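You operate a simulated robot arm through the tools that you are given. There is no shell and no other tool.

The job below is to be done with a simulated robot arm. You get a single attempt, and the scene is never put back.

JOB
Close the cell tap and the blue tap, then wipe up the mud splash with the grey cloth.
Fine: put the cloth back where it lay; no puddle. What is to be rubbed or washed off counts as gone when no trace of it is left.

It is judged by the outcome, as a careful person would: the job done as asked, and still so three seconds after it is handed in. It fails if anything else is knocked over, pushed out of place, dropped, spilled or broken. Flat cloth is picked up by pressing the open fingertips on it (5 to 10 N) and closing them slowly along it; thin cloth reads only 2 to 8 mm in the jaws.

ROBOT AND FRAMES
A 6-joint arm with a two-finger gripper, fixed in place. Base frame: the origin is on the floor under the middle of its stand, x ahead of it, y to its left, z up; the work surface is at about z = 0.88. Readings come in m, degrees, newtons and seconds.
It reaches about 1.038 m from its shoulder. Its first joint turns from -166.0 to 166.0 degrees. Payload 1.71 kg.
Tool frame: the origin (TCP) lies between the finger pads and is the grasp point; the fingertips stand 0.02 m ahead of it; z points along the fingers, y is the line along which they close. The gripper opens to 0.096 m; its body begins 0.113 m behind the TCP.
Orientation is told as [roll, pitch, yaw] about the base's x, y, z axes, in that order, counted from this pose: with the fingers straight down and closing along the base's y, the tool's x points along the base's -x, its y along +y and its z along -z.

CONTROLS
- The arm moves only by the tool servo_tool. Its argument "targets" is text: rows parted by semicolons, each of 7 numbers parted by spaces: the shift along the tool's x, y, z in units of 20 mm (1.0 is 20 mm), then the turn, a rotation vector about the tool's x, y, z in units of 4 degrees (1.0 is 4 degrees), then the gripper command, from -1 (fully open) to 1 (shut), values between in proportion. In form: tx ty tz ax ay az gripper; .... A call has 1 to 20 rows; each row shifts and turns the commanded pose from where the row before left it, along the tool's axes as they then stand. A call with a number of a shift or a turn outside -1 to 1 is refused whole. Each row takes 0.2 s and may step no farther than 0.05 m and 8.6 degrees from the row before; otherwise, or with a gripper value out of range, the whole call is refused. A pose out of reach is approached as far as the arm can. The call stops where the force on the tool passes 40 N (or 10 N more than at its start, if that is more) or the arm is blocked; 0.2 s more then pass. Each finger travels about 0.045 m/s and halts on what it meets, pressing with about 33 N; the grip force reading is that of the motor and also rises with nothing between the fingers. The clock runs only during rows and for 0.2 s after the last one: add rows that do not move to give the fingers time. It gives the time, the measured TCP pose, the force on the tool (base axes), the opening and the grip force at its end, in the units of the frame above (readings bear some noise), with the torque about the TCP (base axes, N m) and any sound that the robot's microphone picked up.
- Cameras (640 x 400 px; columns grow to the right, rows downward): "scene" is fixed at [0.3995, -0.5007, 1.4936]; the picture's right is [0.77, -0.63, 0.00], its down [-0.28, -0.34, -0.90] and it looks along [0.57, 0.70, -0.43] (base axes); focal length 343 px, centre (320, 200). "wrist" rides on the gripper at [0.066, 0.014, -0.145] in the tool frame; the picture's right is [-0.21, 0.98, 0.00], its down [-0.88, -0.18, -0.45] and it looks along [-0.44, -0.09, 0.90] (tool axes); focal length 275 px, centre (320, 200). There is no depth. A picture from a camera that has moved, and an enlarged one, comes with that camera's place and axes in the base frame and with its lens.
- grab_frame(camera): a new picture of that camera. No time passes.
- slide_trunk(by): moves the trunk up (or, below 0, down) by that many m; the arm rides with it, the base frame stays. It gives what a move gives, with no picture.
- enlarge(camera, box): a new picture of the part [left, top, right, bottom] of that camera's present view, enlarged. No time passes.
- job_done(): hands the job in; it is judged then, once.

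Places have to be worked out from the pictures, the camera data and where the tool is seen. Open the gripper and draw the arm clear of the work before you hand the job in, unless the task says otherwise.

The tools are called by a JSON object that holds its "name" and its "arguments". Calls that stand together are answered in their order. servo_tool: Moves the arm, as the interface text tells. Its arguments: {"type":"object","properties":{"targets":{"type":"string"}},"required":["targets"]} The other tools are called the same way: slide_trunk (by) moves the trunk up or down; grab_frame (camera) takes a picture; enlarge (camera, box) takes an enlarged picture of a part of a camera's view; job_done () hands the job in.

At the start:

```text
time_s: 0.0
eef_pos: [0.5831, 0.0216, 1.2615]
tcp_rot: [0.1, 0.0, 0.1]
contact_force: [0.1, -0.5, 0.0]
ft_torque: [-0.01, 0.0, -0.02]
gripper_width: 0.0959
grasp_force: 0.0
trunk travel left (down, up): [-0.25, 0.14]
```

scene: 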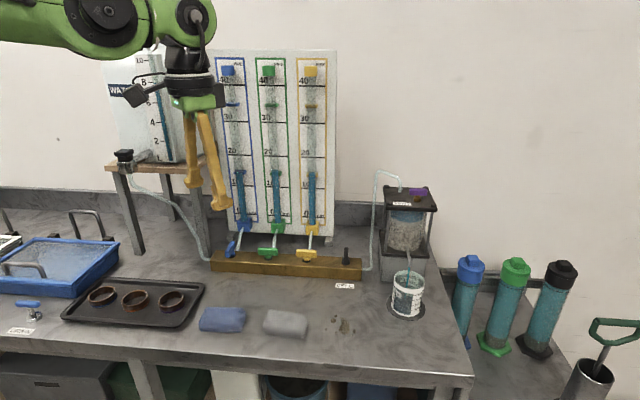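
wrist: 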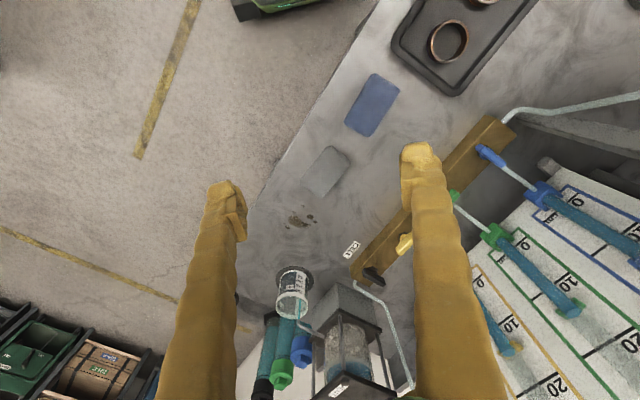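

I begin by looking closer at the taps, the cloth and the splash in the scene camera.

{"name": "enlarge", "arguments": {"camera": "scene", "box": [200, 200, 380, 312]}}

{"name": "enlarge", "arguments": {"camera": "scene", "box": [180, 270, 440, 400]}}

{"name": "enlarge", "arguments": {"camera": "scene", "box": [340, 160, 470, 330]}}

{"name": "enlarge", "arguments": {"camera": "scene", "box": [0, 130, 220, 350]}}

{"name": "enlarge", "arguments": {"camera": "wrist", "box": [240, 60, 560, 300]}}

```text
3.56 times, centred on (290, 256) of scene
camera zoom: at [0.3995, -0.5007, 1.4936], right [0.77, -0.63, 0.0], down [-0.28, -0.34, -0.9], along [0.57, 0.7, -0.43], focal length 1218 px, centre (427, 1)
```

zoom: 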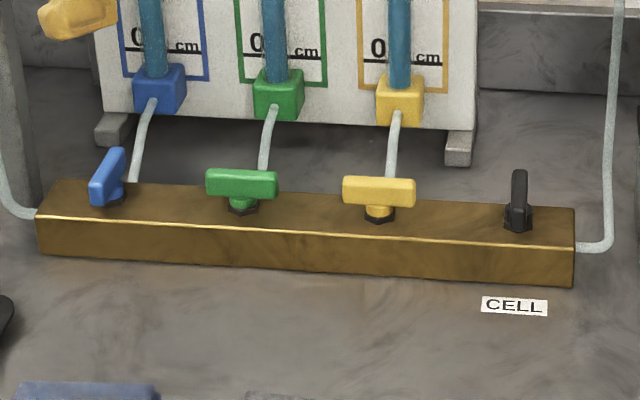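

```text
2.46 times, centred on (310, 335) of scene
camera zoom: at [0.3995, -0.5007, 1.4936], right [0.77, -0.63, 0.0], down [-0.28, -0.34, -0.9], along [0.57, 0.7, -0.43], focal length 843 px, centre (345, -132)
```

zoom: 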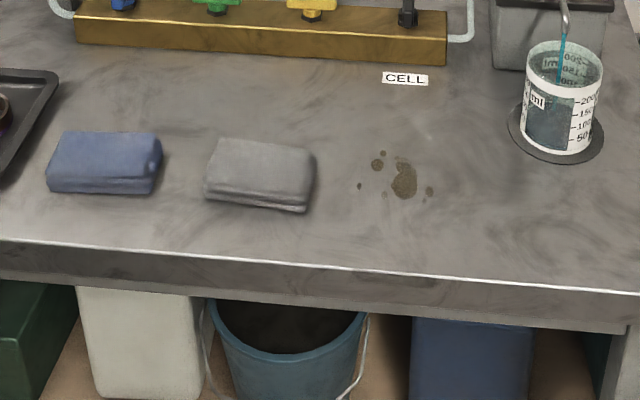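

```text
2.35 times, centred on (405, 245) of scene
camera zoom: at [0.3995, -0.5007, 1.4936], right [0.77, -0.63, 0.0], down [-0.28, -0.34, -0.9], along [0.57, 0.7, -0.43], focal length 806 px, centre (120, 94)
```

zoom: 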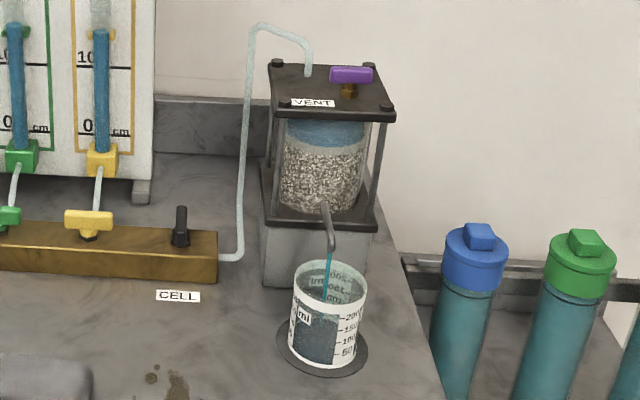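

```text
1.82 times, centred on (110, 240) of scene
camera zoom: at [0.3995, -0.5007, 1.4936], right [0.77, -0.63, 0.0], down [-0.28, -0.34, -0.9], along [0.57, 0.7, -0.43], focal length 623 px, centre (702, 127)
```

zoom: 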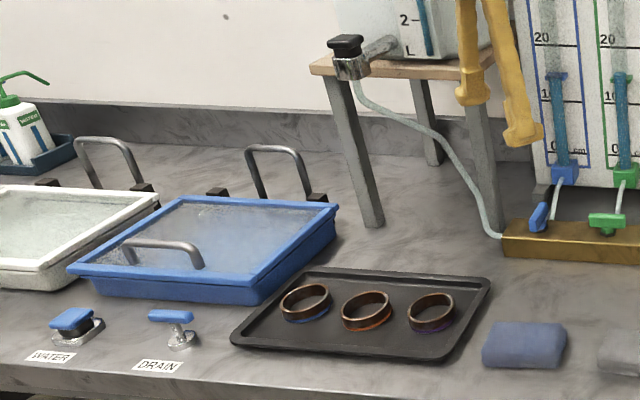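

```text
1.67 times, centred on (400, 180) of wrist
camera zoom: at [0.5178, 0.0357, 1.4074], right [0.21, 0.98, 0.0], down [0.88, -0.18, 0.44], along [0.44, -0.09, -0.9], focal length 459 px, centre (187, 233)
```

zoom: 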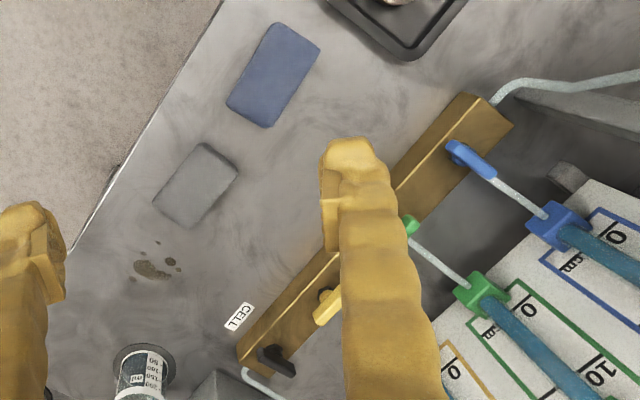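

The cell (black) and blue handles stand across the brass bar while green and yellow lie along it, so those two seem open and must be turned to lie along the bar. I zoom in further to get handle shapes and the beaker level.

{"name": "enlarge", "arguments": {"camera": "scene", "box": [315, 235, 379, 275]}}

{"name": "enlarge", "arguments": {"camera": "scene", "box": [205, 225, 285, 275]}}

{"name": "enlarge", "arguments": {"camera": "wrist", "box": [330, 230, 426, 290]}}

{"name": "enlarge", "arguments": {"camera": "wrist", "box": [270, 130, 366, 240]}}

{"name": "enlarge", "arguments": {"camera": "scene", "box": [370, 230, 450, 330]}}

{"name": "enlarge", "arguments": {"camera": "scene", "box": [240, 295, 400, 360]}}

```text
10.00 times, centred on (347, 255) of scene
camera zoom: at [0.3995, -0.5007, 1.4936], right [0.77, -0.63, 0.0], down [-0.28, -0.34, -0.9], along [0.57, 0.7, -0.43], focal length 3426 px, centre (50, -350)
```

zoom: 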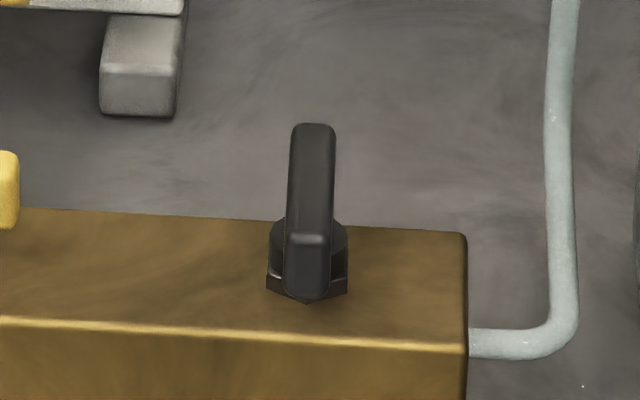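

```text
8.00 times, centred on (245, 250) of scene
camera zoom: at [0.3995, -0.5007, 1.4936], right [0.77, -0.63, 0.0], down [-0.28, -0.34, -0.9], along [0.57, 0.7, -0.43], focal length 2741 px, centre (920, -200)
```

zoom: 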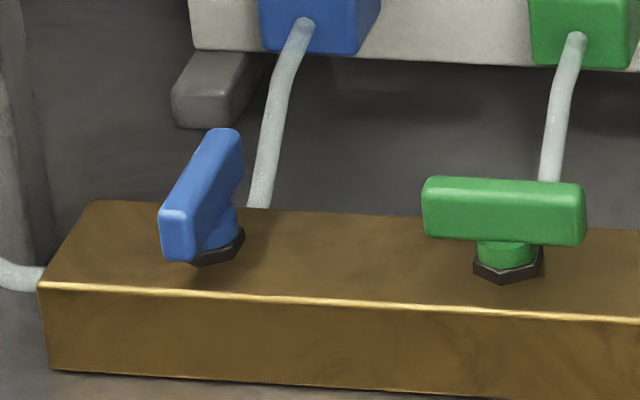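

```text
6.67 times, centred on (378, 260) of wrist
camera zoom: at [0.5178, 0.0357, 1.4074], right [0.21, 0.98, 0.0], down [0.88, -0.18, 0.44], along [0.44, -0.09, -0.9], focal length 1835 px, centre (-67, -200)
```

zoom: 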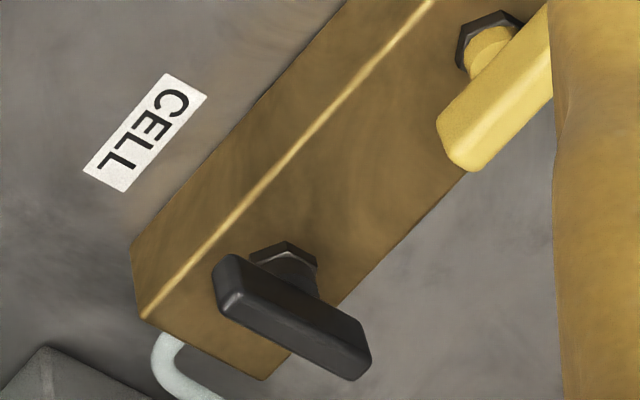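

```text
3.64 times, centred on (318, 185) of wrist
camera zoom: at [0.5178, 0.0357, 1.4074], right [0.21, 0.98, 0.0], down [0.88, -0.18, 0.44], along [0.44, -0.09, -0.9], focal length 1001 px, centre (327, 254)
```

zoom: 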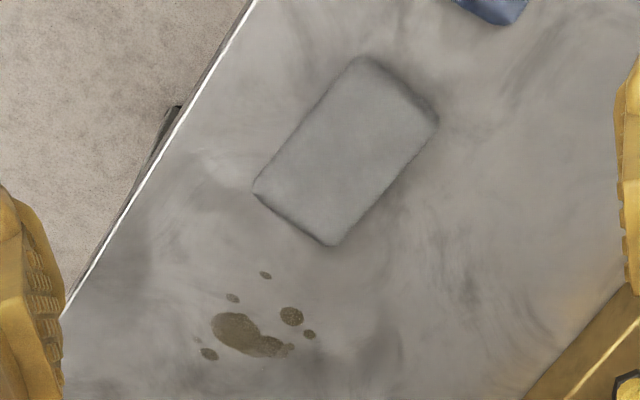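

```text
4.00 times, centred on (410, 280) of scene
camera zoom: at [0.3995, -0.5007, 1.4936], right [0.77, -0.63, 0.0], down [-0.28, -0.34, -0.9], along [0.57, 0.7, -0.43], focal length 1370 px, centre (-40, -120)
```

zoom: 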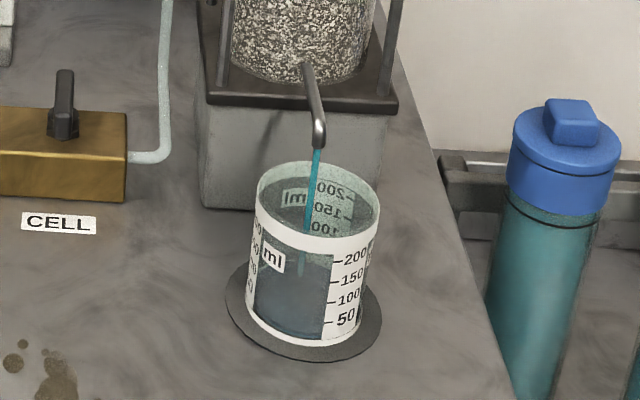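

```text
4.00 times, centred on (320, 328) of scene
camera zoom: at [0.3995, -0.5007, 1.4936], right [0.77, -0.63, 0.0], down [-0.28, -0.34, -0.9], along [0.57, 0.7, -0.43], focal length 1370 px, centre (320, -310)
```

zoom: 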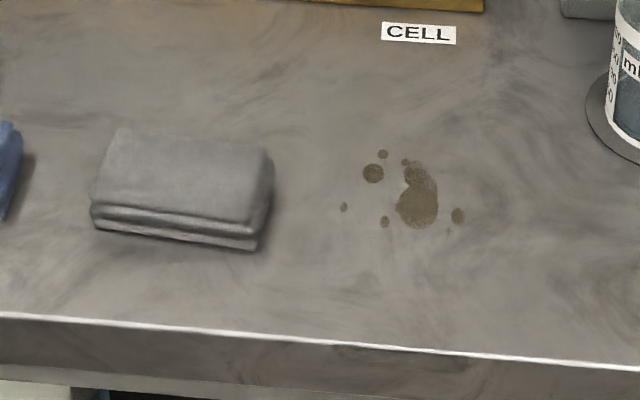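

The cell tap's axis works out at about (0.953, 0.065), its handle top at z≈0.95, and the blue tap at about (0.72, 0.30); water is running into the beaker, so I do the cell tap first. I yaw to about 20°, tilt the closed fingers forward 48° for reach and go to a hover in front and right of the cell tap.

{"name": "servo_tool", "arguments": {"targets": "0 0 1 0 0 -1 1; 0 0 1 0 0 -1 1; 0 0 1 0 0 -1 1; 0 0 1 0 0 -1 1; 0 0 1 0 0 -1 1; -0.9 -0.546 0.425 0 -1 0 1; -0.868 -0.546 0.487 0 -1 0 1; -0.832 -0.546 0.546 0 -1 0 1; -0.792 -0.546 0.603 0 -1 0 1; -0.748 -0.546 0.657 0 -1 0 1; -0.701 -0.546 0.707 0 -1 0 1; -0.649 -0.546 0.754 0 -1 0 1; -0.595 -0.546 0.798 0 -1 0 1; -0.538 -0.546 0.837 0 -1 0 1; -0.478 -0.546 0.873 0 -1 0 1; -0.416 -0.546 0.905 0 -1 0 1; -0.352 -0.546 0.931 0 -1 0 1"}}

```text
time_s: 3.6
eef_pos: [0.8154, -0.0274, 1.0724]
tcp_rot: [-0.4, -49.0, 20.3]
contact_force: [-0.8, 0.4, -0.9]
ft_torque: [-0.01, -0.01, -0.02]
gripper_width: 0.0002
grasp_force: 29.2
trunk travel left (down, up): [-0.25, 0.14]
```

The arm is at about (0.815, -0.027, 1.07), tilted 49°; it seems to lag the command slightly. I take pictures to check fingers versus tap.

{"name": "grab_frame", "arguments": {"camera": "scene"}}

{"name": "grab_frame", "arguments": {"camera": "wrist"}}

```text
taken
```

scene: 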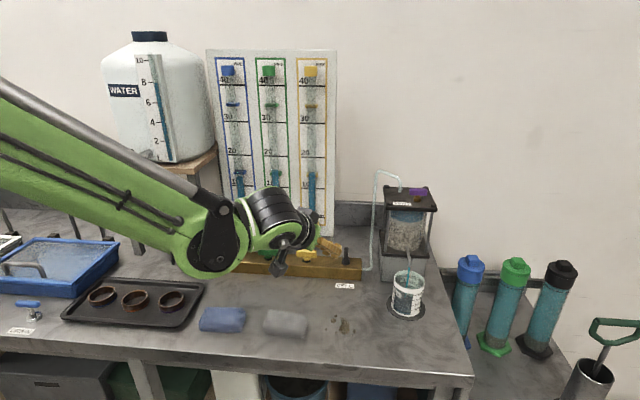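

```text
taken
camera wrist: at [0.668, -0.0657, 1.118], right [-0.21, 0.97, 0.15], down [0.29, -0.09, 0.95], along [0.93, 0.24, -0.26], focal length 275 px, centre (320, 200)
```

wrist: 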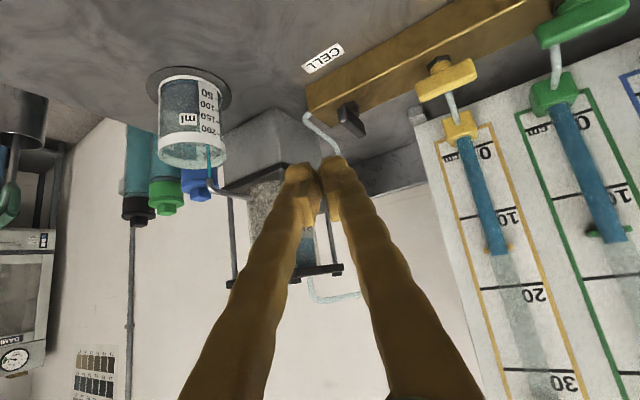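

The fingers sit well clear above the bench in front of the tap. I wait briefly so I can compare the settled reading with the commanded pose.

{"name": "servo_tool", "arguments": {"targets": "0 0 0 0 0 0 1; 0 0 0 0 0 0 1"}}

```text
time_s: 4.2
eef_pos: [0.8152, -0.0277, 1.0721]
tcp_rot: [-0.4, -48.9, 20.2]
contact_force: [-1.3, 0.2, 0.7]
ft_torque: [0.02, -0.04, -0.03]
gripper_width: 0.0
grasp_force: 30.0
trunk travel left (down, up): [-0.25, 0.14]
```

Settled. I advance along the fingers' axis to a point a few centimetres short of the push start, right of the handle's near end.

{"name": "servo_tool", "arguments": {"targets": "0.04 -0.18 0.9 0 0 0 1; 0.04 -0.18 0.9 0 0 0 1; 0.04 -0.18 0.9 0 0 0 1; 0.04 -0.18 0.9 0 0 0 1; 0.04 -0.18 0.9 0 0 0 1; 0.04 -0.18 0.9 0 0 0 1; 0 0 0 0 0 0 1"}}

{"name": "grab_frame", "arguments": {"camera": "wrist"}}

{"name": "enlarge", "arguments": {"camera": "scene", "box": [260, 190, 420, 320]}}

```text
time_s: 5.8
eef_pos: [0.8959, -0.021, 0.9968]
tcp_rot: [-0.4, -48.8, 20.3]
contact_force: [1.2, -0.3, -0.7]
ft_torque: [0.02, 0.02, 0.0]
gripper_width: 0.0001
grasp_force: 29.3
trunk travel left (down, up): [-0.25, 0.14]
```

```text
taken
camera wrist: at [0.7483, -0.0598, 1.0443], right [-0.21, 0.97, 0.15], down [0.29, -0.09, 0.95], along [0.93, 0.24, -0.26], focal length 275 px, centre (320, 200)
```

wrist: 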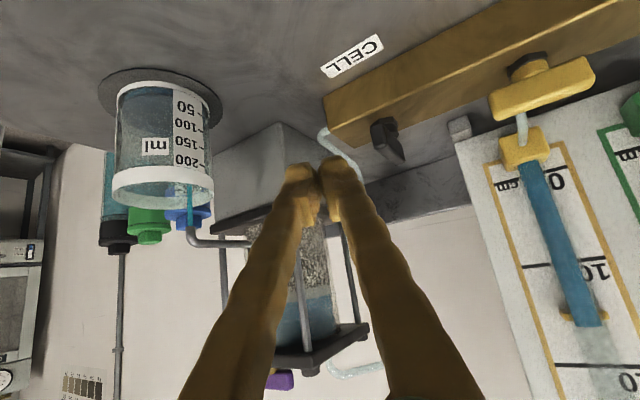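

```text
3.08 times, centred on (340, 255) of scene
camera zoom: at [0.3995, -0.5007, 1.4936], right [0.77, -0.63, 0.0], down [-0.28, -0.34, -0.9], along [0.57, 0.7, -0.43], focal length 1054 px, centre (258, 31)
```

zoom: 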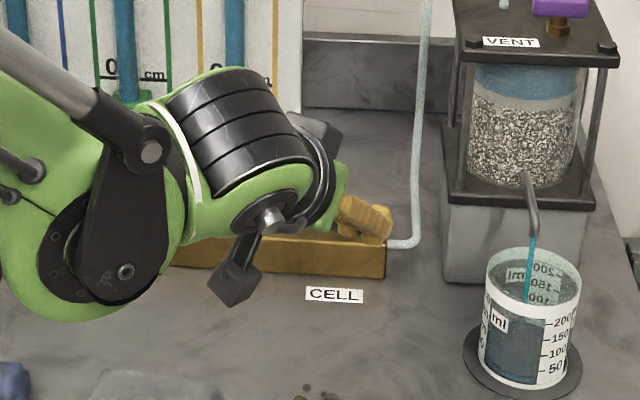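

The tracking is accurate now. I enlarge the wrist view around the handle to place its near end and the tips exactly.

{"name": "enlarge", "arguments": {"camera": "wrist", "box": [280, 90, 440, 210]}}

```text
3.33 times, centred on (360, 150) of wrist
camera zoom: at [0.7483, -0.0598, 1.0443], right [-0.21, 0.97, 0.15], down [0.29, -0.09, 0.95], along [0.93, 0.24, -0.26], focal length 918 px, centre (187, 367)
```

zoom: 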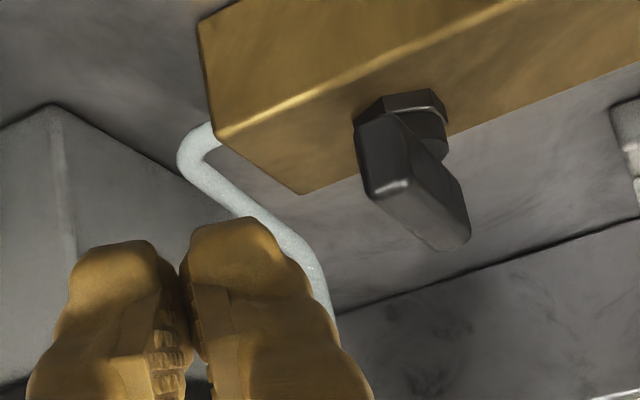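

The handle's near end is at about (0.938, 0.048, 0.95) and the closed tips are ~44 mm wide. I go over to a spot right of it, then straight down until the tips are level with the handle, about 15 mm clear of it.

{"name": "servo_tool", "arguments": {"targets": "-0.472 0.16 0.729 0 0 0 1; -0.472 0.16 0.729 0 0 0 1; -0.472 0.16 0.729 0 0 0 1; -0.472 0.16 0.729 0 0 0 1; 0.484 0 0.424 0 0 0 1; 0.484 0 0.424 0 0 0 1; 0.484 0 0.424 0 0 0 1; 0 0 0 0 0 0 1"}}

{"name": "grab_frame", "arguments": {"camera": "wrist"}}

{"name": "enlarge", "arguments": {"camera": "scene", "box": [300, 220, 400, 290]}}

```text
time_s: 7.6
eef_pos: [0.9574, 0.0132, 0.9486]
tcp_rot: [-0.4, -48.9, 20.3]
contact_force: [-0.1, -0.2, 1.1]
ft_torque: [-0.01, 0.01, 0.03]
gripper_width: 0.0001
grasp_force: 29.0
trunk travel left (down, up): [-0.25, 0.14]
```

```text
taken
camera wrist: at [0.8088, -0.0241, 0.9951], right [-0.21, 0.97, 0.15], down [0.29, -0.09, 0.95], along [0.93, 0.24, -0.26], focal length 275 px, centre (320, 200)
```

wrist: 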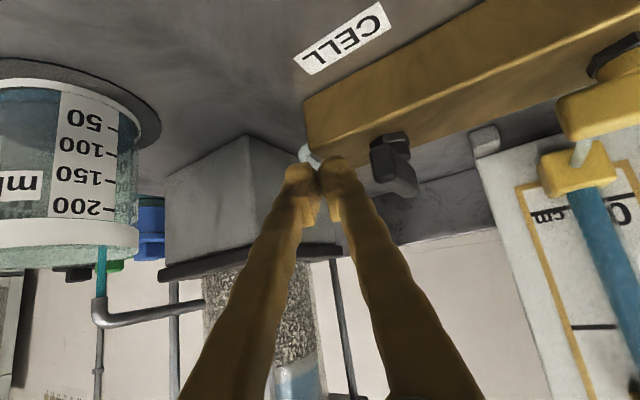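

```text
5.71 times, centred on (350, 255) of scene
camera zoom: at [0.3995, -0.5007, 1.4936], right [0.77, -0.63, 0.0], down [-0.28, -0.34, -0.9], along [0.57, 0.7, -0.43], focal length 1958 px, centre (149, -114)
```

zoom: 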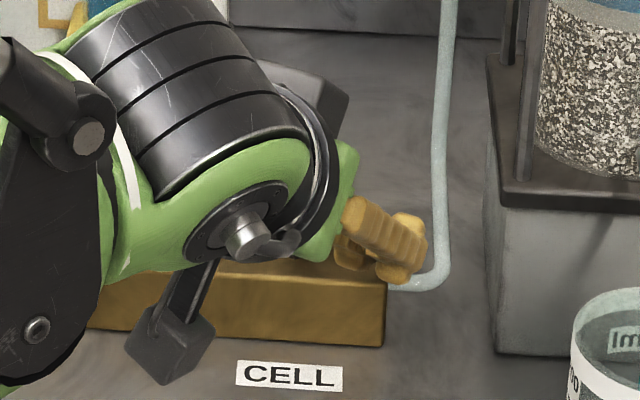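

No contact yet. I enlarge the wrist view to see the gap between tips and handle.

{"name": "enlarge", "arguments": {"camera": "wrist", "box": [270, 100, 450, 240]}}

```text
2.86 times, centred on (360, 170) of wrist
camera zoom: at [0.8088, -0.0241, 0.9951], right [-0.21, 0.97, 0.15], down [0.29, -0.09, 0.95], along [0.93, 0.24, -0.26], focal length 786 px, centre (206, 286)
```

zoom: 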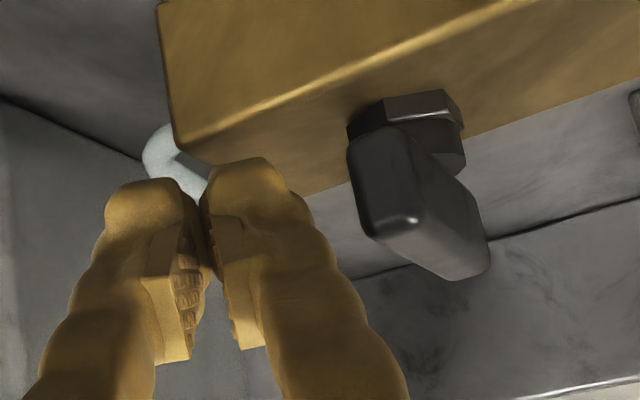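

The tips are right of the handle with roughly 15 mm gap and above the bar top. I push left along the bar in small steps, watching the force.

{"name": "servo_tool", "arguments": {"targets": "0.139 0.4515 -0.159 0 0 0 1; 0.139 0.4515 -0.159 0 0 0 1"}}

{"name": "enlarge", "arguments": {"camera": "wrist", "box": [270, 100, 450, 240]}}

```text
time_s: 8.2
eef_pos: [0.944, 0.0279, 0.9493]
tcp_rot: [-0.3, -48.8, 20.3]
contact_force: [0.5, 0.1, -0.1]
ft_torque: [-0.05, -0.01, -0.01]
gripper_width: 0.0
grasp_force: 29.2
trunk travel left (down, up): [-0.25, 0.14]
```

```text
2.86 times, centred on (360, 170) of wrist
camera zoom: at [0.7944, -0.0093, 0.9945], right [-0.21, 0.97, 0.15], down [0.29, -0.09, 0.95], along [0.93, 0.24, -0.26], focal length 786 px, centre (206, 286)
```

zoom: 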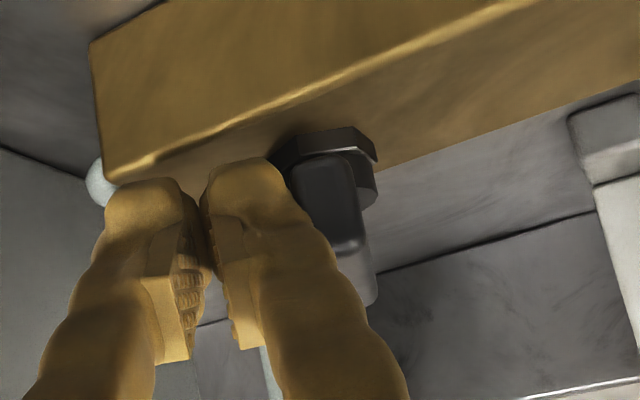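

Almost touching now, with no force yet. I continue pushing left in 10 mm steps.

{"name": "servo_tool", "arguments": {"targets": "0.139 0.4515 -0.159 0 0 0 1; 0.07 0.226 -0.08 0 0 0 1"}}

{"name": "enlarge", "arguments": {"camera": "wrist", "box": [270, 100, 450, 240]}}

```text
time_s: 8.8
eef_pos: [0.9332, 0.0382, 0.9484]
tcp_rot: [-0.4, -48.8, 20.3]
contact_force: [-0.9, -0.2, -0.7]
ft_torque: [0.01, 0.02, -0.01]
gripper_width: 0.0
grasp_force: 29.0
trunk travel left (down, up): [-0.25, 0.14]
```

```text
2.86 times, centred on (360, 170) of wrist
camera zoom: at [0.7844, 0.0005, 0.994], right [-0.21, 0.97, 0.15], down [0.29, -0.09, 0.95], along [0.93, 0.24, -0.26], focal length 786 px, centre (206, 286)
```

zoom: 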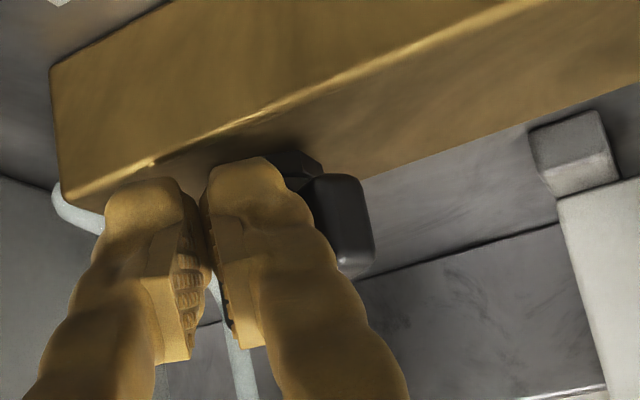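

The handle is turning clockwise with little force. I continue left 20 mm and then push inward (toward the wall) to complete the quarter turn.

{"name": "servo_tool", "arguments": {"targets": "0.139 0.4515 -0.159 0 0 0 1; 0.139 0.4515 -0.159 0 0 0 1"}}

{"name": "enlarge", "arguments": {"camera": "wrist", "box": [270, 100, 450, 240]}}

```text
time_s: 9.4
eef_pos: [0.9177, 0.0531, 0.9492]
tcp_rot: [-0.3, -48.8, 20.4]
contact_force: [-0.2, 0.0, 0.0]
ft_torque: [0.0, -0.01, -0.01]
gripper_width: 0.0
grasp_force: 29.5
trunk travel left (down, up): [-0.25, 0.14]
```

```text
2.86 times, centred on (360, 170) of wrist
camera zoom: at [0.7691, 0.0153, 0.9945], right [-0.21, 0.97, 0.15], down [0.29, -0.09, 0.95], along [0.93, 0.24, -0.26], focal length 786 px, centre (206, 286)
```

zoom: 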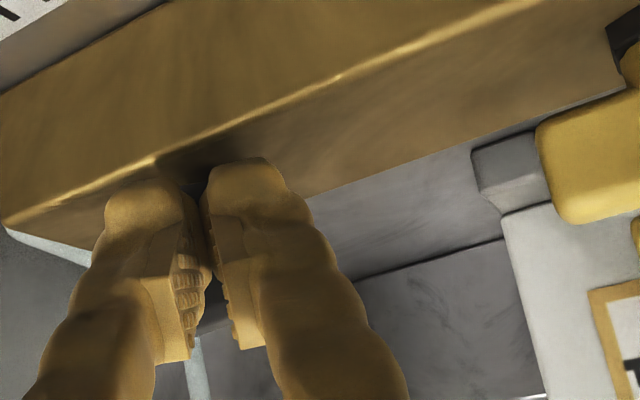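

The handle is hidden behind the fingers, so I look at the scene view before pushing further.

{"name": "enlarge", "arguments": {"camera": "scene", "box": [300, 220, 400, 290]}}

{"name": "grab_frame", "arguments": {"camera": "wrist"}}

```text
5.71 times, centred on (350, 255) of scene
camera zoom: at [0.3995, -0.5007, 1.4936], right [0.77, -0.63, 0.0], down [-0.28, -0.34, -0.9], along [0.57, 0.7, -0.43], focal length 1958 px, centre (149, -114)
```

zoom: 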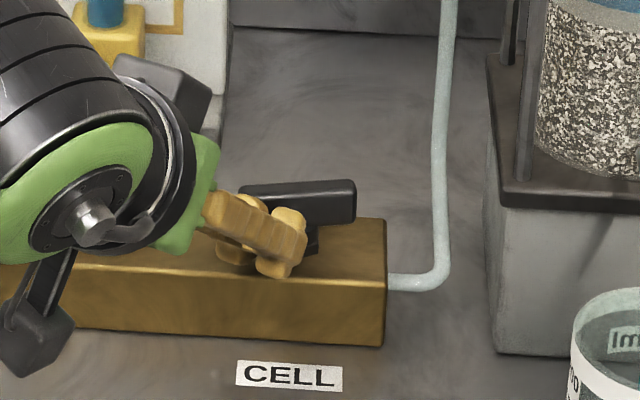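

```text
taken
camera wrist: at [0.7691, 0.0153, 0.9945], right [-0.21, 0.97, 0.15], down [0.29, -0.09, 0.95], along [0.93, 0.24, -0.26], focal length 275 px, centre (320, 200)
```

wrist: 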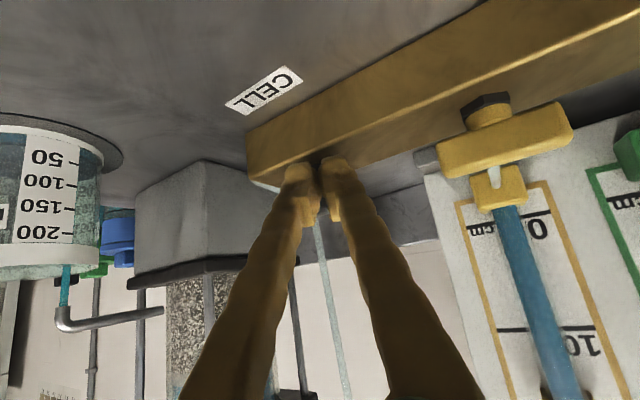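

The cell handle now lies nearly along the bar, perhaps 10° short. I push inward a few millimetres to seat it at its closed stop, watching the force.

{"name": "servo_tool", "arguments": {"targets": "-0.149 0.105 0.17 0 0 0 1; -0.149 0.105 0.17 0 0 0 1"}}

{"name": "enlarge", "arguments": {"camera": "scene", "box": [300, 220, 400, 290]}}

```text
time_s: 10.2
eef_pos: [0.9048, 0.0585, 0.9647]
tcp_rot: [-1.0, -49.6, 20.7]
contact_force: [-0.7, 0.2, 0.0]
ft_torque: [0.03, -0.03, -0.04]
gripper_width: 0.0
grasp_force: 29.5
trunk travel left (down, up): [-0.25, 0.14]
stopped in row 2: the force on the tool passed its limit at 42 N (the readings are from after the stop); the commanded pose is now the measured one
```

```text
5.71 times, centred on (350, 255) of scene
camera zoom: at [0.3995, -0.5007, 1.4936], right [0.77, -0.63, 0.0], down [-0.28, -0.34, -0.9], along [0.57, 0.7, -0.43], focal length 1958 px, centre (149, -114)
```

zoom: 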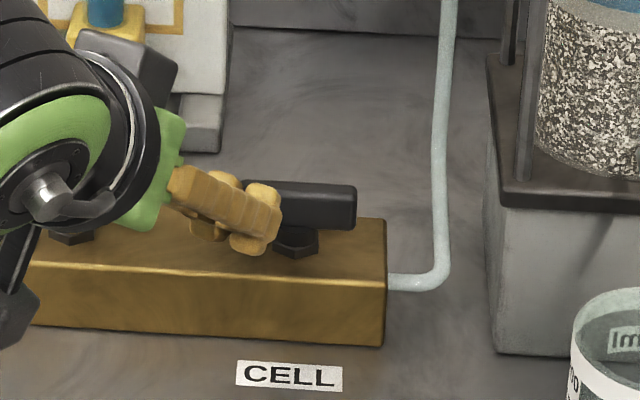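

It stopped at 42 N, so the handle reached its stop (or nearly). I lift clear and look at handle and outflow.

{"name": "servo_tool", "arguments": {"targets": "-0.2 0 -0.9 0 0 0 1; -0.2 0 -0.9 0 0 0 1; -0.2 0 -0.9 0 0 0 1; 0 0 -0.9 0 0 0 1; 0 0 -0.9 0 0 0 1"}}

{"name": "grab_frame", "arguments": {"camera": "scene"}}

{"name": "enlarge", "arguments": {"camera": "scene", "box": [280, 220, 440, 320]}}

{"name": "grab_frame", "arguments": {"camera": "wrist"}}

```text
time_s: 11.4
eef_pos: [0.8503, 0.0383, 1.0268]
tcp_rot: [-1.0, -49.3, 20.7]
contact_force: [-0.6, 0.3, 0.1]
ft_torque: [-0.01, -0.01, 0.0]
gripper_width: 0.0
grasp_force: 29.2
trunk travel left (down, up): [-0.25, 0.14]
```

```text
taken
```

scene: 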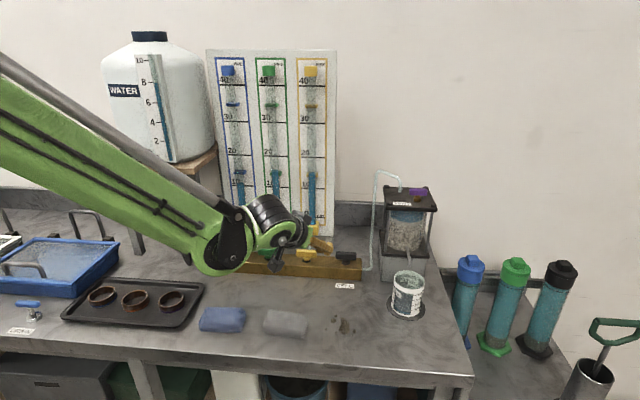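

```text
4.00 times, centred on (360, 270) of scene
camera zoom: at [0.3995, -0.5007, 1.4936], right [0.77, -0.63, 0.0], down [-0.28, -0.34, -0.9], along [0.57, 0.7, -0.43], focal length 1370 px, centre (160, -80)
```

zoom: 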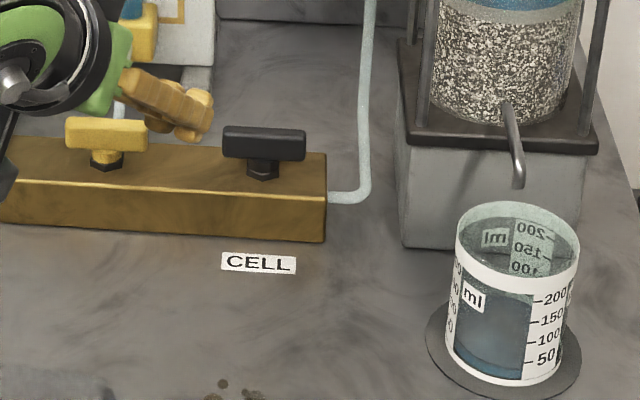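

```text
taken
camera wrist: at [0.7023, 0.0004, 1.0722], right [-0.21, 0.97, 0.15], down [0.28, -0.08, 0.96], along [0.94, 0.24, -0.25], focal length 275 px, centre (320, 200)
```

wrist: 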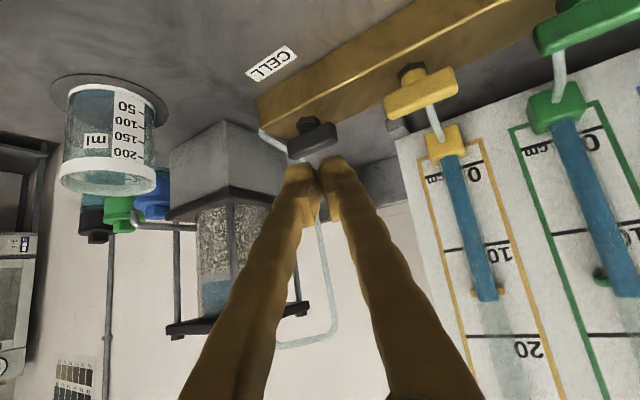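

The outflow has stopped and the black handle lies parallel to the yellow one: cell tap closed, beaker at about 200 ml. Now I back off while yawing to about 45° so the fingers approach the blue tap square to the bar.

{"name": "servo_tool", "arguments": {"targets": "0 0.4 -0.5 -0.755 0 -0.656 1; 0 0.4 -0.5 -0.755 0 -0.656 1; 0 0.4 -0.5 -0.755 0 -0.656 1; 0 0.4 -0.5 -0.755 0 -0.656 1; 0 0.4 -0.5 -0.755 0 -0.656 1; 0 0.4 -0.5 -0.755 0 -0.656 1; 0 0 0 0 0 0 1"}}

```text
time_s: 13.0
eef_pos: [0.7897, 0.0572, 1.0669]
tcp_rot: [-1.1, -49.3, 44.8]
contact_force: [0.2, 0.6, -1.2]
ft_torque: [0.01, -0.02, 0.0]
gripper_width: 0.0001
grasp_force: 29.9
trunk travel left (down, up): [-0.25, 0.14]
```

Yaw is 44.8°. I translate about 17 cm to the left along the bar to hover in front of the gap between the green and blue taps.

{"name": "servo_tool", "arguments": {"targets": "0.119 0.961 0.177 0 0 0 1; 0.119 0.961 0.177 0 0 0 1; 0.119 0.961 0.177 0 0 0 1; 0.119 0.961 0.177 0 0 0 1; 0.119 0.961 0.177 0 0 0 1; 0.119 0.961 0.177 0 0 0 1; 0.119 0.961 0.177 0 0 0 1; 0.119 0.961 0.177 0 0 0 1; 0.119 0.961 0.177 0 0 0 1; 0 0 0 0 0 0 1"}}

{"name": "grab_frame", "arguments": {"camera": "wrist"}}

{"name": "grab_frame", "arguments": {"camera": "scene"}}

```text
time_s: 15.2
eef_pos: [0.6772, 0.1885, 1.0282]
tcp_rot: [-1.1, -49.2, 44.8]
contact_force: [0.7, 0.3, 0.1]
ft_torque: [-0.01, -0.02, 0.02]
gripper_width: 0.0001
grasp_force: 29.4
trunk travel left (down, up): [-0.25, 0.14]
```

```text
taken
camera wrist: at [0.5568, 0.0944, 1.0733], right [-0.58, 0.8, 0.14], down [0.29, 0.04, 0.96], along [0.76, 0.6, -0.26], focal length 275 px, centre (320, 200)
```

wrist: 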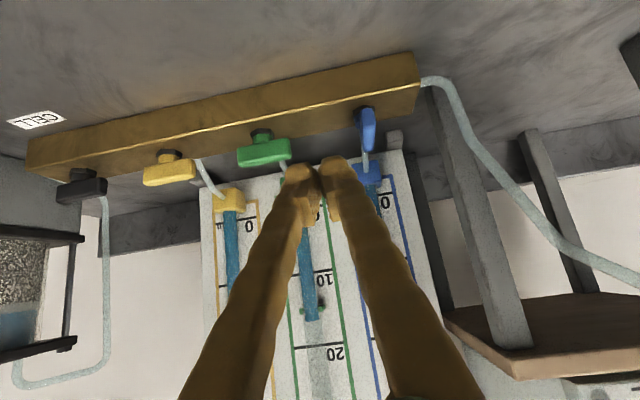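

```text
taken
```

scene: 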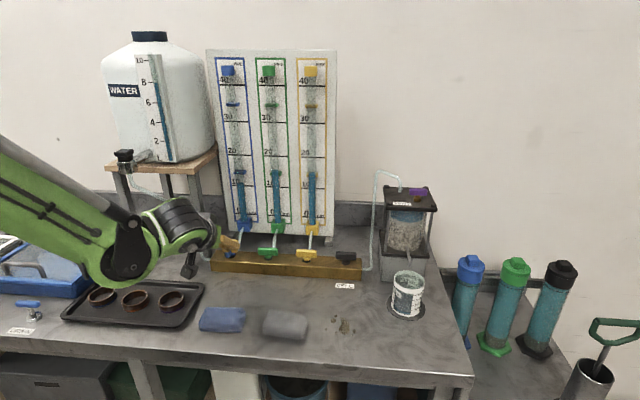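

The black handle is parallel to green and yellow. I enlarge the wrist view at the blue handle to verify its location before descending.

{"name": "enlarge", "arguments": {"camera": "wrist", "box": [220, 90, 420, 230]}}

```text
2.86 times, centred on (320, 160) of wrist
camera zoom: at [0.5568, 0.0944, 1.0733], right [-0.58, 0.8, 0.14], down [0.29, 0.04, 0.96], along [0.76, 0.6, -0.26], focal length 786 px, centre (320, 314)
```

zoom: 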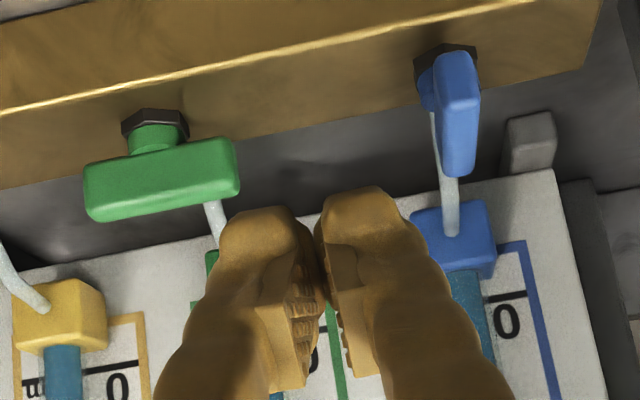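

The blue tap axis comes out at about (0.7235, 0.299), matching. I move over the gap right of the blue handle and descend until the tips are level with the handle.

{"name": "servo_tool", "arguments": {"targets": "-0.22 0.039 0.791 0 0 0 1; -0.22 0.039 0.791 0 0 0 1; -0.22 0.039 0.791 0 0 0 1; -0.22 0.039 0.791 0 0 0 1; -0.22 0.039 0.791 0 0 0 1; 0.568 0 0.49 0 0 0 1; 0.568 0 0.49 0 0 0 1; 0.568 0 0.49 0 0 0 1; 0 0 0 0 0 0 1"}}

{"name": "enlarge", "arguments": {"camera": "wrist", "box": [220, 90, 420, 230]}}

{"name": "enlarge", "arguments": {"camera": "scene", "box": [180, 210, 300, 290]}}

```text
time_s: 17.2
eef_pos: [0.7278, 0.2419, 0.947]
tcp_rot: [-1.0, -49.0, 44.9]
contact_force: [0.1, 0.2, -0.6]
ft_torque: [-0.02, 0.01, 0.04]
gripper_width: 0.0002
grasp_force: 29.5
trunk travel left (down, up): [-0.25, 0.14]
```

```text
2.86 times, centred on (320, 160) of wrist
camera zoom: at [0.6075, 0.1477, 0.9926], right [-0.58, 0.8, 0.14], down [0.29, 0.04, 0.96], along [0.76, 0.6, -0.26], focal length 786 px, centre (320, 314)
```

zoom: 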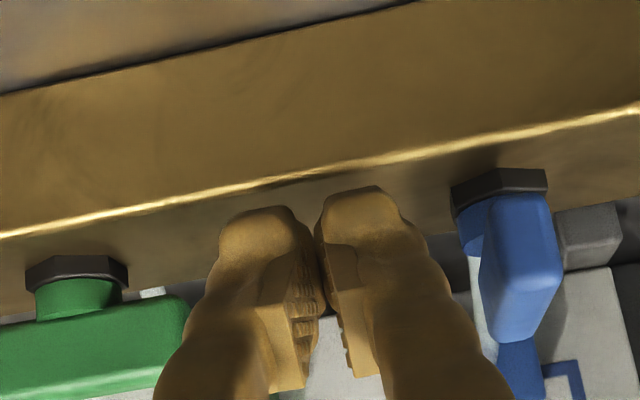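

```text
5.00 times, centred on (240, 250) of scene
camera zoom: at [0.3995, -0.5007, 1.4936], right [0.77, -0.63, 0.0], down [-0.28, -0.34, -0.9], along [0.57, 0.7, -0.43], focal length 1713 px, centre (720, -50)
```

zoom: 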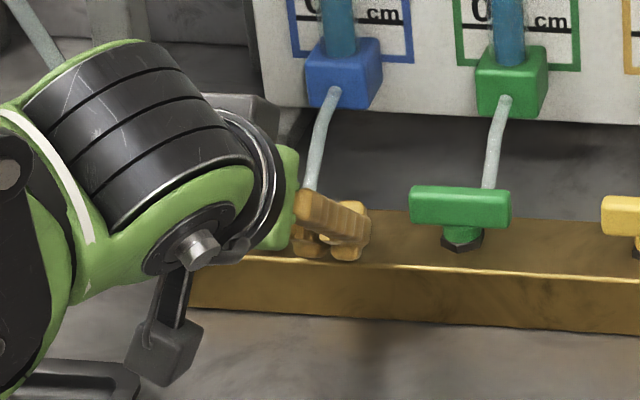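

Position looks right: tips between green and blue handles, clear of both. I push left along the bar about 45 mm in steps.

{"name": "servo_tool", "arguments": {"targets": "0 0.5 0 0 0 0 1; 0 0.5 0 0 0 0 1; 0 0.4 0 0 0 0 1; 0 0.4 0 0 0 0 1"}}

{"name": "enlarge", "arguments": {"camera": "wrist", "box": [220, 90, 420, 230]}}

{"name": "enlarge", "arguments": {"camera": "scene", "box": [180, 210, 300, 290]}}

```text
time_s: 18.2
eef_pos: [0.702, 0.2685, 0.9464]
tcp_rot: [-1.0, -49.1, 44.9]
contact_force: [-0.2, 1.0, -0.7]
ft_torque: [-0.02, -0.01, -0.01]
gripper_width: 0.0002
grasp_force: 29.5
trunk travel left (down, up): [-0.25, 0.14]
```

```text
2.86 times, centred on (320, 160) of wrist
camera zoom: at [0.5816, 0.1737, 0.9926], right [-0.58, 0.8, 0.14], down [0.29, 0.04, 0.96], along [0.76, 0.6, -0.26], focal length 786 px, centre (320, 314)
```

zoom: 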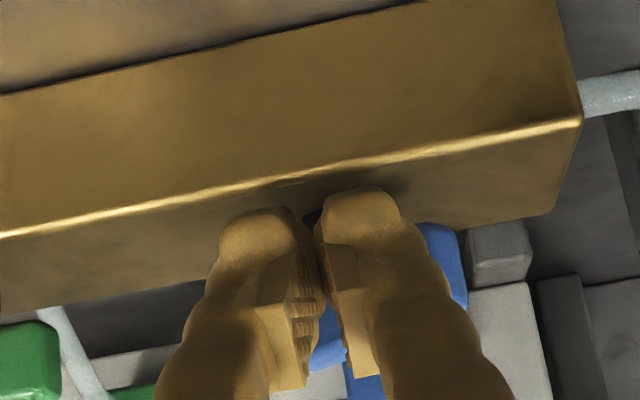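

```text
5.00 times, centred on (240, 250) of scene
camera zoom: at [0.3995, -0.5007, 1.4936], right [0.77, -0.63, 0.0], down [-0.28, -0.34, -0.9], along [0.57, 0.7, -0.43], focal length 1713 px, centre (720, -50)
```

zoom: 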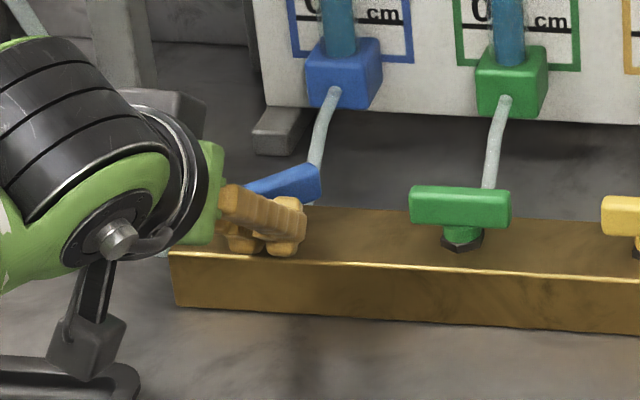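

The blue handle is about 55–60° round. Now I push inward in small steps, drifting left, to finish the quarter turn.

{"name": "servo_tool", "arguments": {"targets": "-0.163 0.3 0.189 0 0 0 1; -0.131 0.2 0.151 0 0 0 1"}}

{"name": "enlarge", "arguments": {"camera": "scene", "box": [180, 210, 300, 290]}}

```text
time_s: 18.8
eef_pos: [0.7014, 0.2806, 0.947]
tcp_rot: [-1.0, -49.2, 44.6]
contact_force: [-9.2, -19.1, -0.7]
ft_torque: [-0.06, 0.13, -0.12]
gripper_width: 0.006
grasp_force: 29.3
trunk travel left (down, up): [-0.25, 0.14]
```

```text
5.00 times, centred on (240, 250) of scene
camera zoom: at [0.3995, -0.5007, 1.4936], right [0.77, -0.63, 0.0], down [-0.28, -0.34, -0.9], along [0.57, 0.7, -0.43], focal length 1713 px, centre (720, -50)
```

zoom: 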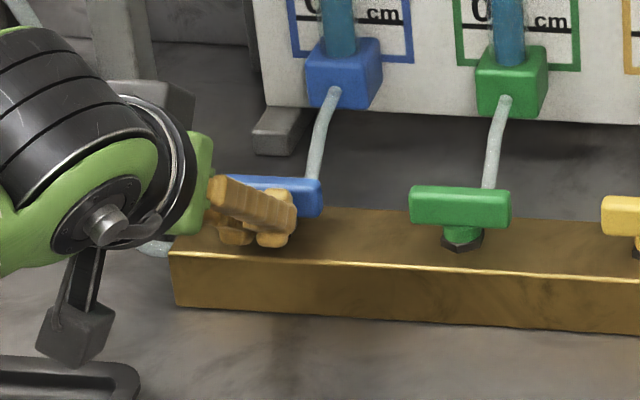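

The blue handle is now parallel to the bar and pushing back with ~20 N, so it's at its stop. I withdraw the fingers backwards and up and check.

{"name": "servo_tool", "arguments": {"targets": "0.3 -0.1 -0.4 0 0 0 1; 0.3 0 -0.6 0 0 0 1; -0.2 0 -0.9 0 0 0 1; -0.2 0 -0.9 0 0 0 1; -0.3 0 -0.9 0 0 0 1; -0.3 0 -0.9 0 0 0 1; -0.3 0 -0.9 0 0 0 1; 0 0 0 0 0 0 1"}}

{"name": "enlarge", "arguments": {"camera": "scene", "box": [180, 210, 380, 290]}}

{"name": "grab_frame", "arguments": {"camera": "wrist"}}

{"name": "grab_frame", "arguments": {"camera": "scene"}}

```text
time_s: 20.6
eef_pos: [0.65, 0.2293, 1.028]
tcp_rot: [-1.1, -49.2, 44.9]
contact_force: [0.0, 0.0, 1.2]
ft_torque: [0.03, -0.01, -0.01]
gripper_width: 0.0001
grasp_force: 29.5
trunk travel left (down, up): [-0.25, 0.14]
```

```text
3.20 times, centred on (280, 250) of scene
camera zoom: at [0.3995, -0.5007, 1.4936], right [0.77, -0.63, 0.0], down [-0.28, -0.34, -0.9], along [0.57, 0.7, -0.43], focal length 1096 px, centre (448, 40)
```

zoom: 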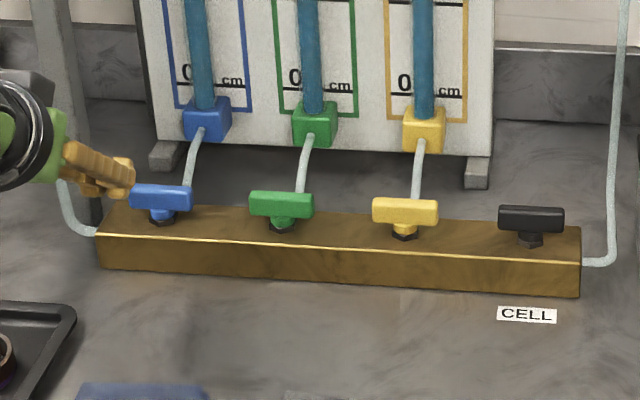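

```text
taken
camera wrist: at [0.5295, 0.134, 1.0739], right [-0.58, 0.8, 0.14], down [0.29, 0.04, 0.96], along [0.76, 0.6, -0.26], focal length 275 px, centre (320, 200)
```

wrist: 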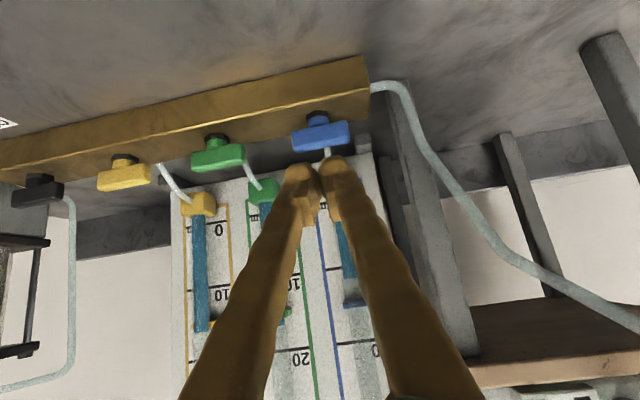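

```text
taken
```

scene: 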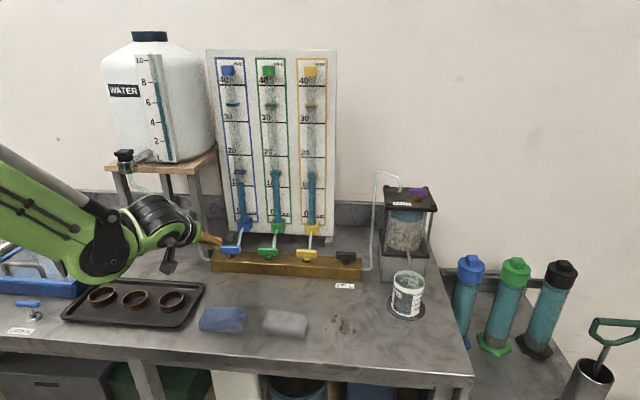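

All four handles now lie along the bar. I check the blue and black handle angles closely against green and yellow.

{"name": "enlarge", "arguments": {"camera": "scene", "box": [205, 225, 285, 275]}}

{"name": "enlarge", "arguments": {"camera": "scene", "box": [285, 235, 365, 285]}}

{"name": "enlarge", "arguments": {"camera": "scene", "box": [370, 230, 450, 330]}}

```text
8.00 times, centred on (245, 250) of scene
camera zoom: at [0.3995, -0.5007, 1.4936], right [0.77, -0.63, 0.0], down [-0.28, -0.34, -0.9], along [0.57, 0.7, -0.43], focal length 2741 px, centre (920, -200)
```

zoom: 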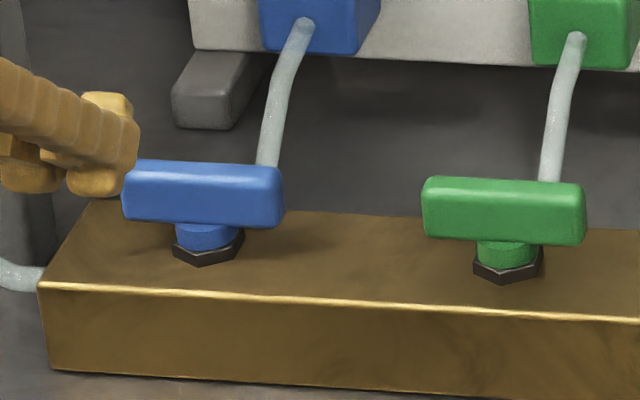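

```text
8.00 times, centred on (325, 260) of scene
camera zoom: at [0.3995, -0.5007, 1.4936], right [0.77, -0.63, 0.0], down [-0.28, -0.34, -0.9], along [0.57, 0.7, -0.43], focal length 2741 px, centre (280, -280)
```

zoom: 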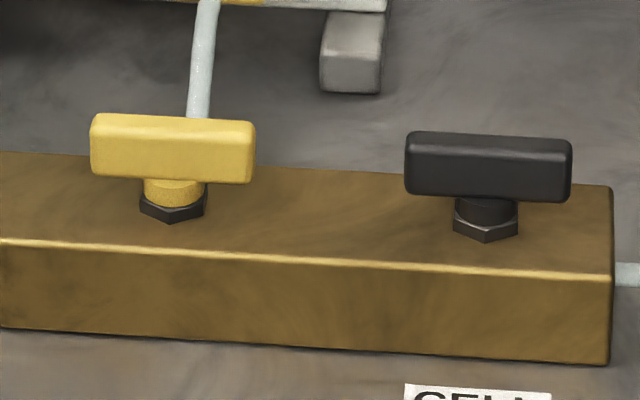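

```text
4.00 times, centred on (410, 280) of scene
camera zoom: at [0.3995, -0.5007, 1.4936], right [0.77, -0.63, 0.0], down [-0.28, -0.34, -0.9], along [0.57, 0.7, -0.43], focal length 1370 px, centre (-40, -120)
```

zoom: 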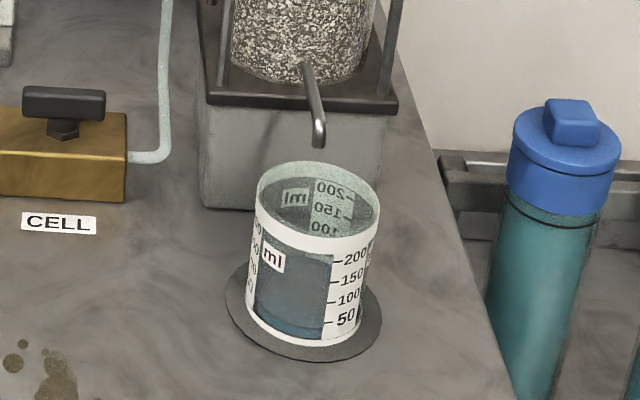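

Both taps are closed, outflow stopped, nothing shifted. Next I untilt to vertical and travel to above the grey cloth (about (0.711, 0.006)), half-opening the jaws on the way.

{"name": "servo_tool", "arguments": {"targets": "0.086 -0.8375 -0.556 0 1 0 -0.1; 0.125 -0.8375 -0.549 0 1 0 -0.1; 0.162 -0.8375 -0.538 0 1 0 -0.1; 0.199 -0.8375 -0.526 0 1 0 -0.1; 0.236 -0.8375 -0.511 0 1 0 -0.1; 0.271 -0.8375 -0.493 0 1 0 -0.1; 0.304 -0.8375 -0.473 0 1 0 -0.1; 0.336 -0.8375 -0.451 0 1 0 -0.1; 0.367 -0.8375 -0.426 0 1 0 -0.1; 0.397 -0.8375 -0.399 0 1 0 -0.1; 0.423 -0.8375 -0.37 0 1 0 -0.1; 0.448 -0.8375 -0.34 0 1 0 -0.1; 0 0 0 0 0.25 0 -0.1; 0 0 0 0 0 0 -0.1"}}

{"name": "grab_frame", "arguments": {"camera": "wrist"}}

{"name": "grab_frame", "arguments": {"camera": "scene"}}

```text
time_s: 23.6
eef_pos: [0.7073, 0.0045, 1.1033]
tcp_rot: [-0.7, -0.1, 44.0]
contact_force: [-0.7, 0.2, 0.5]
ft_torque: [0.0, 0.01, -0.01]
gripper_width: 0.0528
grasp_force: 0.0
trunk travel left (down, up): [-0.25, 0.14]
```

```text
taken
camera wrist: at [0.6484, -0.0278, 1.2483], right [-0.53, 0.85, -0.01], down [0.75, 0.48, 0.45], along [0.39, 0.23, -0.89], focal length 275 px, centre (320, 200)
```

wrist: 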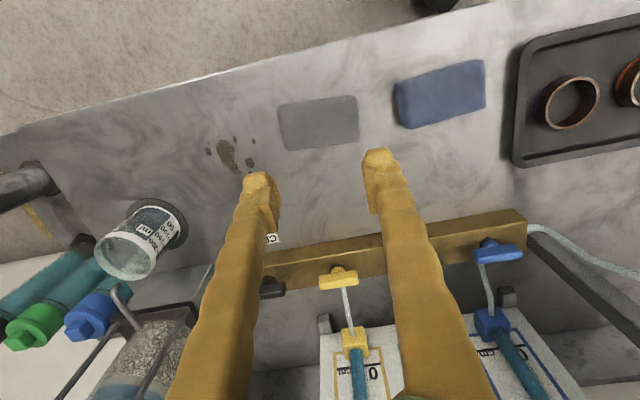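

```text
taken
```

scene: 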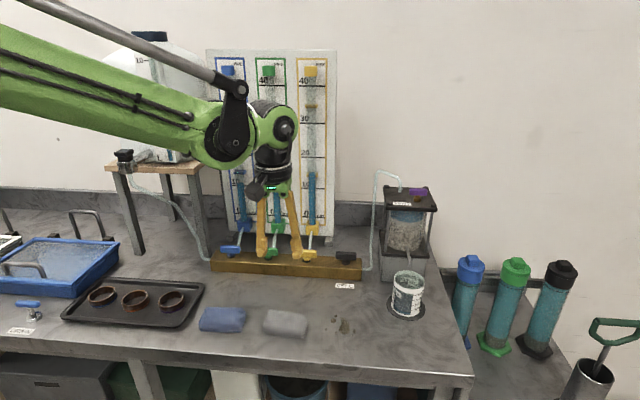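

Vertical and centred over the cloth's neighbourhood. I enlarge the wrist view on cloth and splash for exact positions.

{"name": "enlarge", "arguments": {"camera": "wrist", "box": [190, 70, 390, 195]}}

```text
3.20 times, centred on (290, 132) of wrist
camera zoom: at [0.6484, -0.0278, 1.2483], right [-0.53, 0.85, -0.01], down [0.75, 0.48, 0.45], along [0.39, 0.23, -0.89], focal length 881 px, centre (416, 416)
```

zoom: 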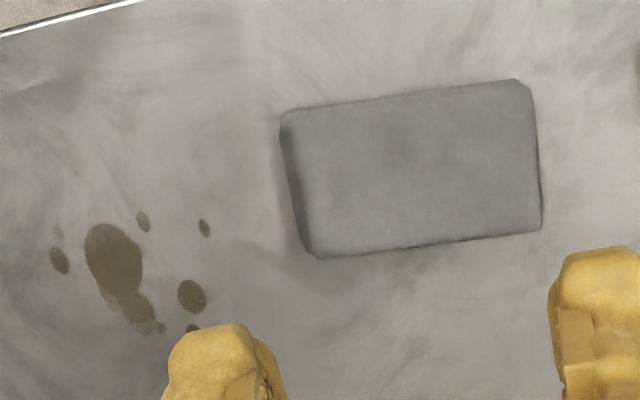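

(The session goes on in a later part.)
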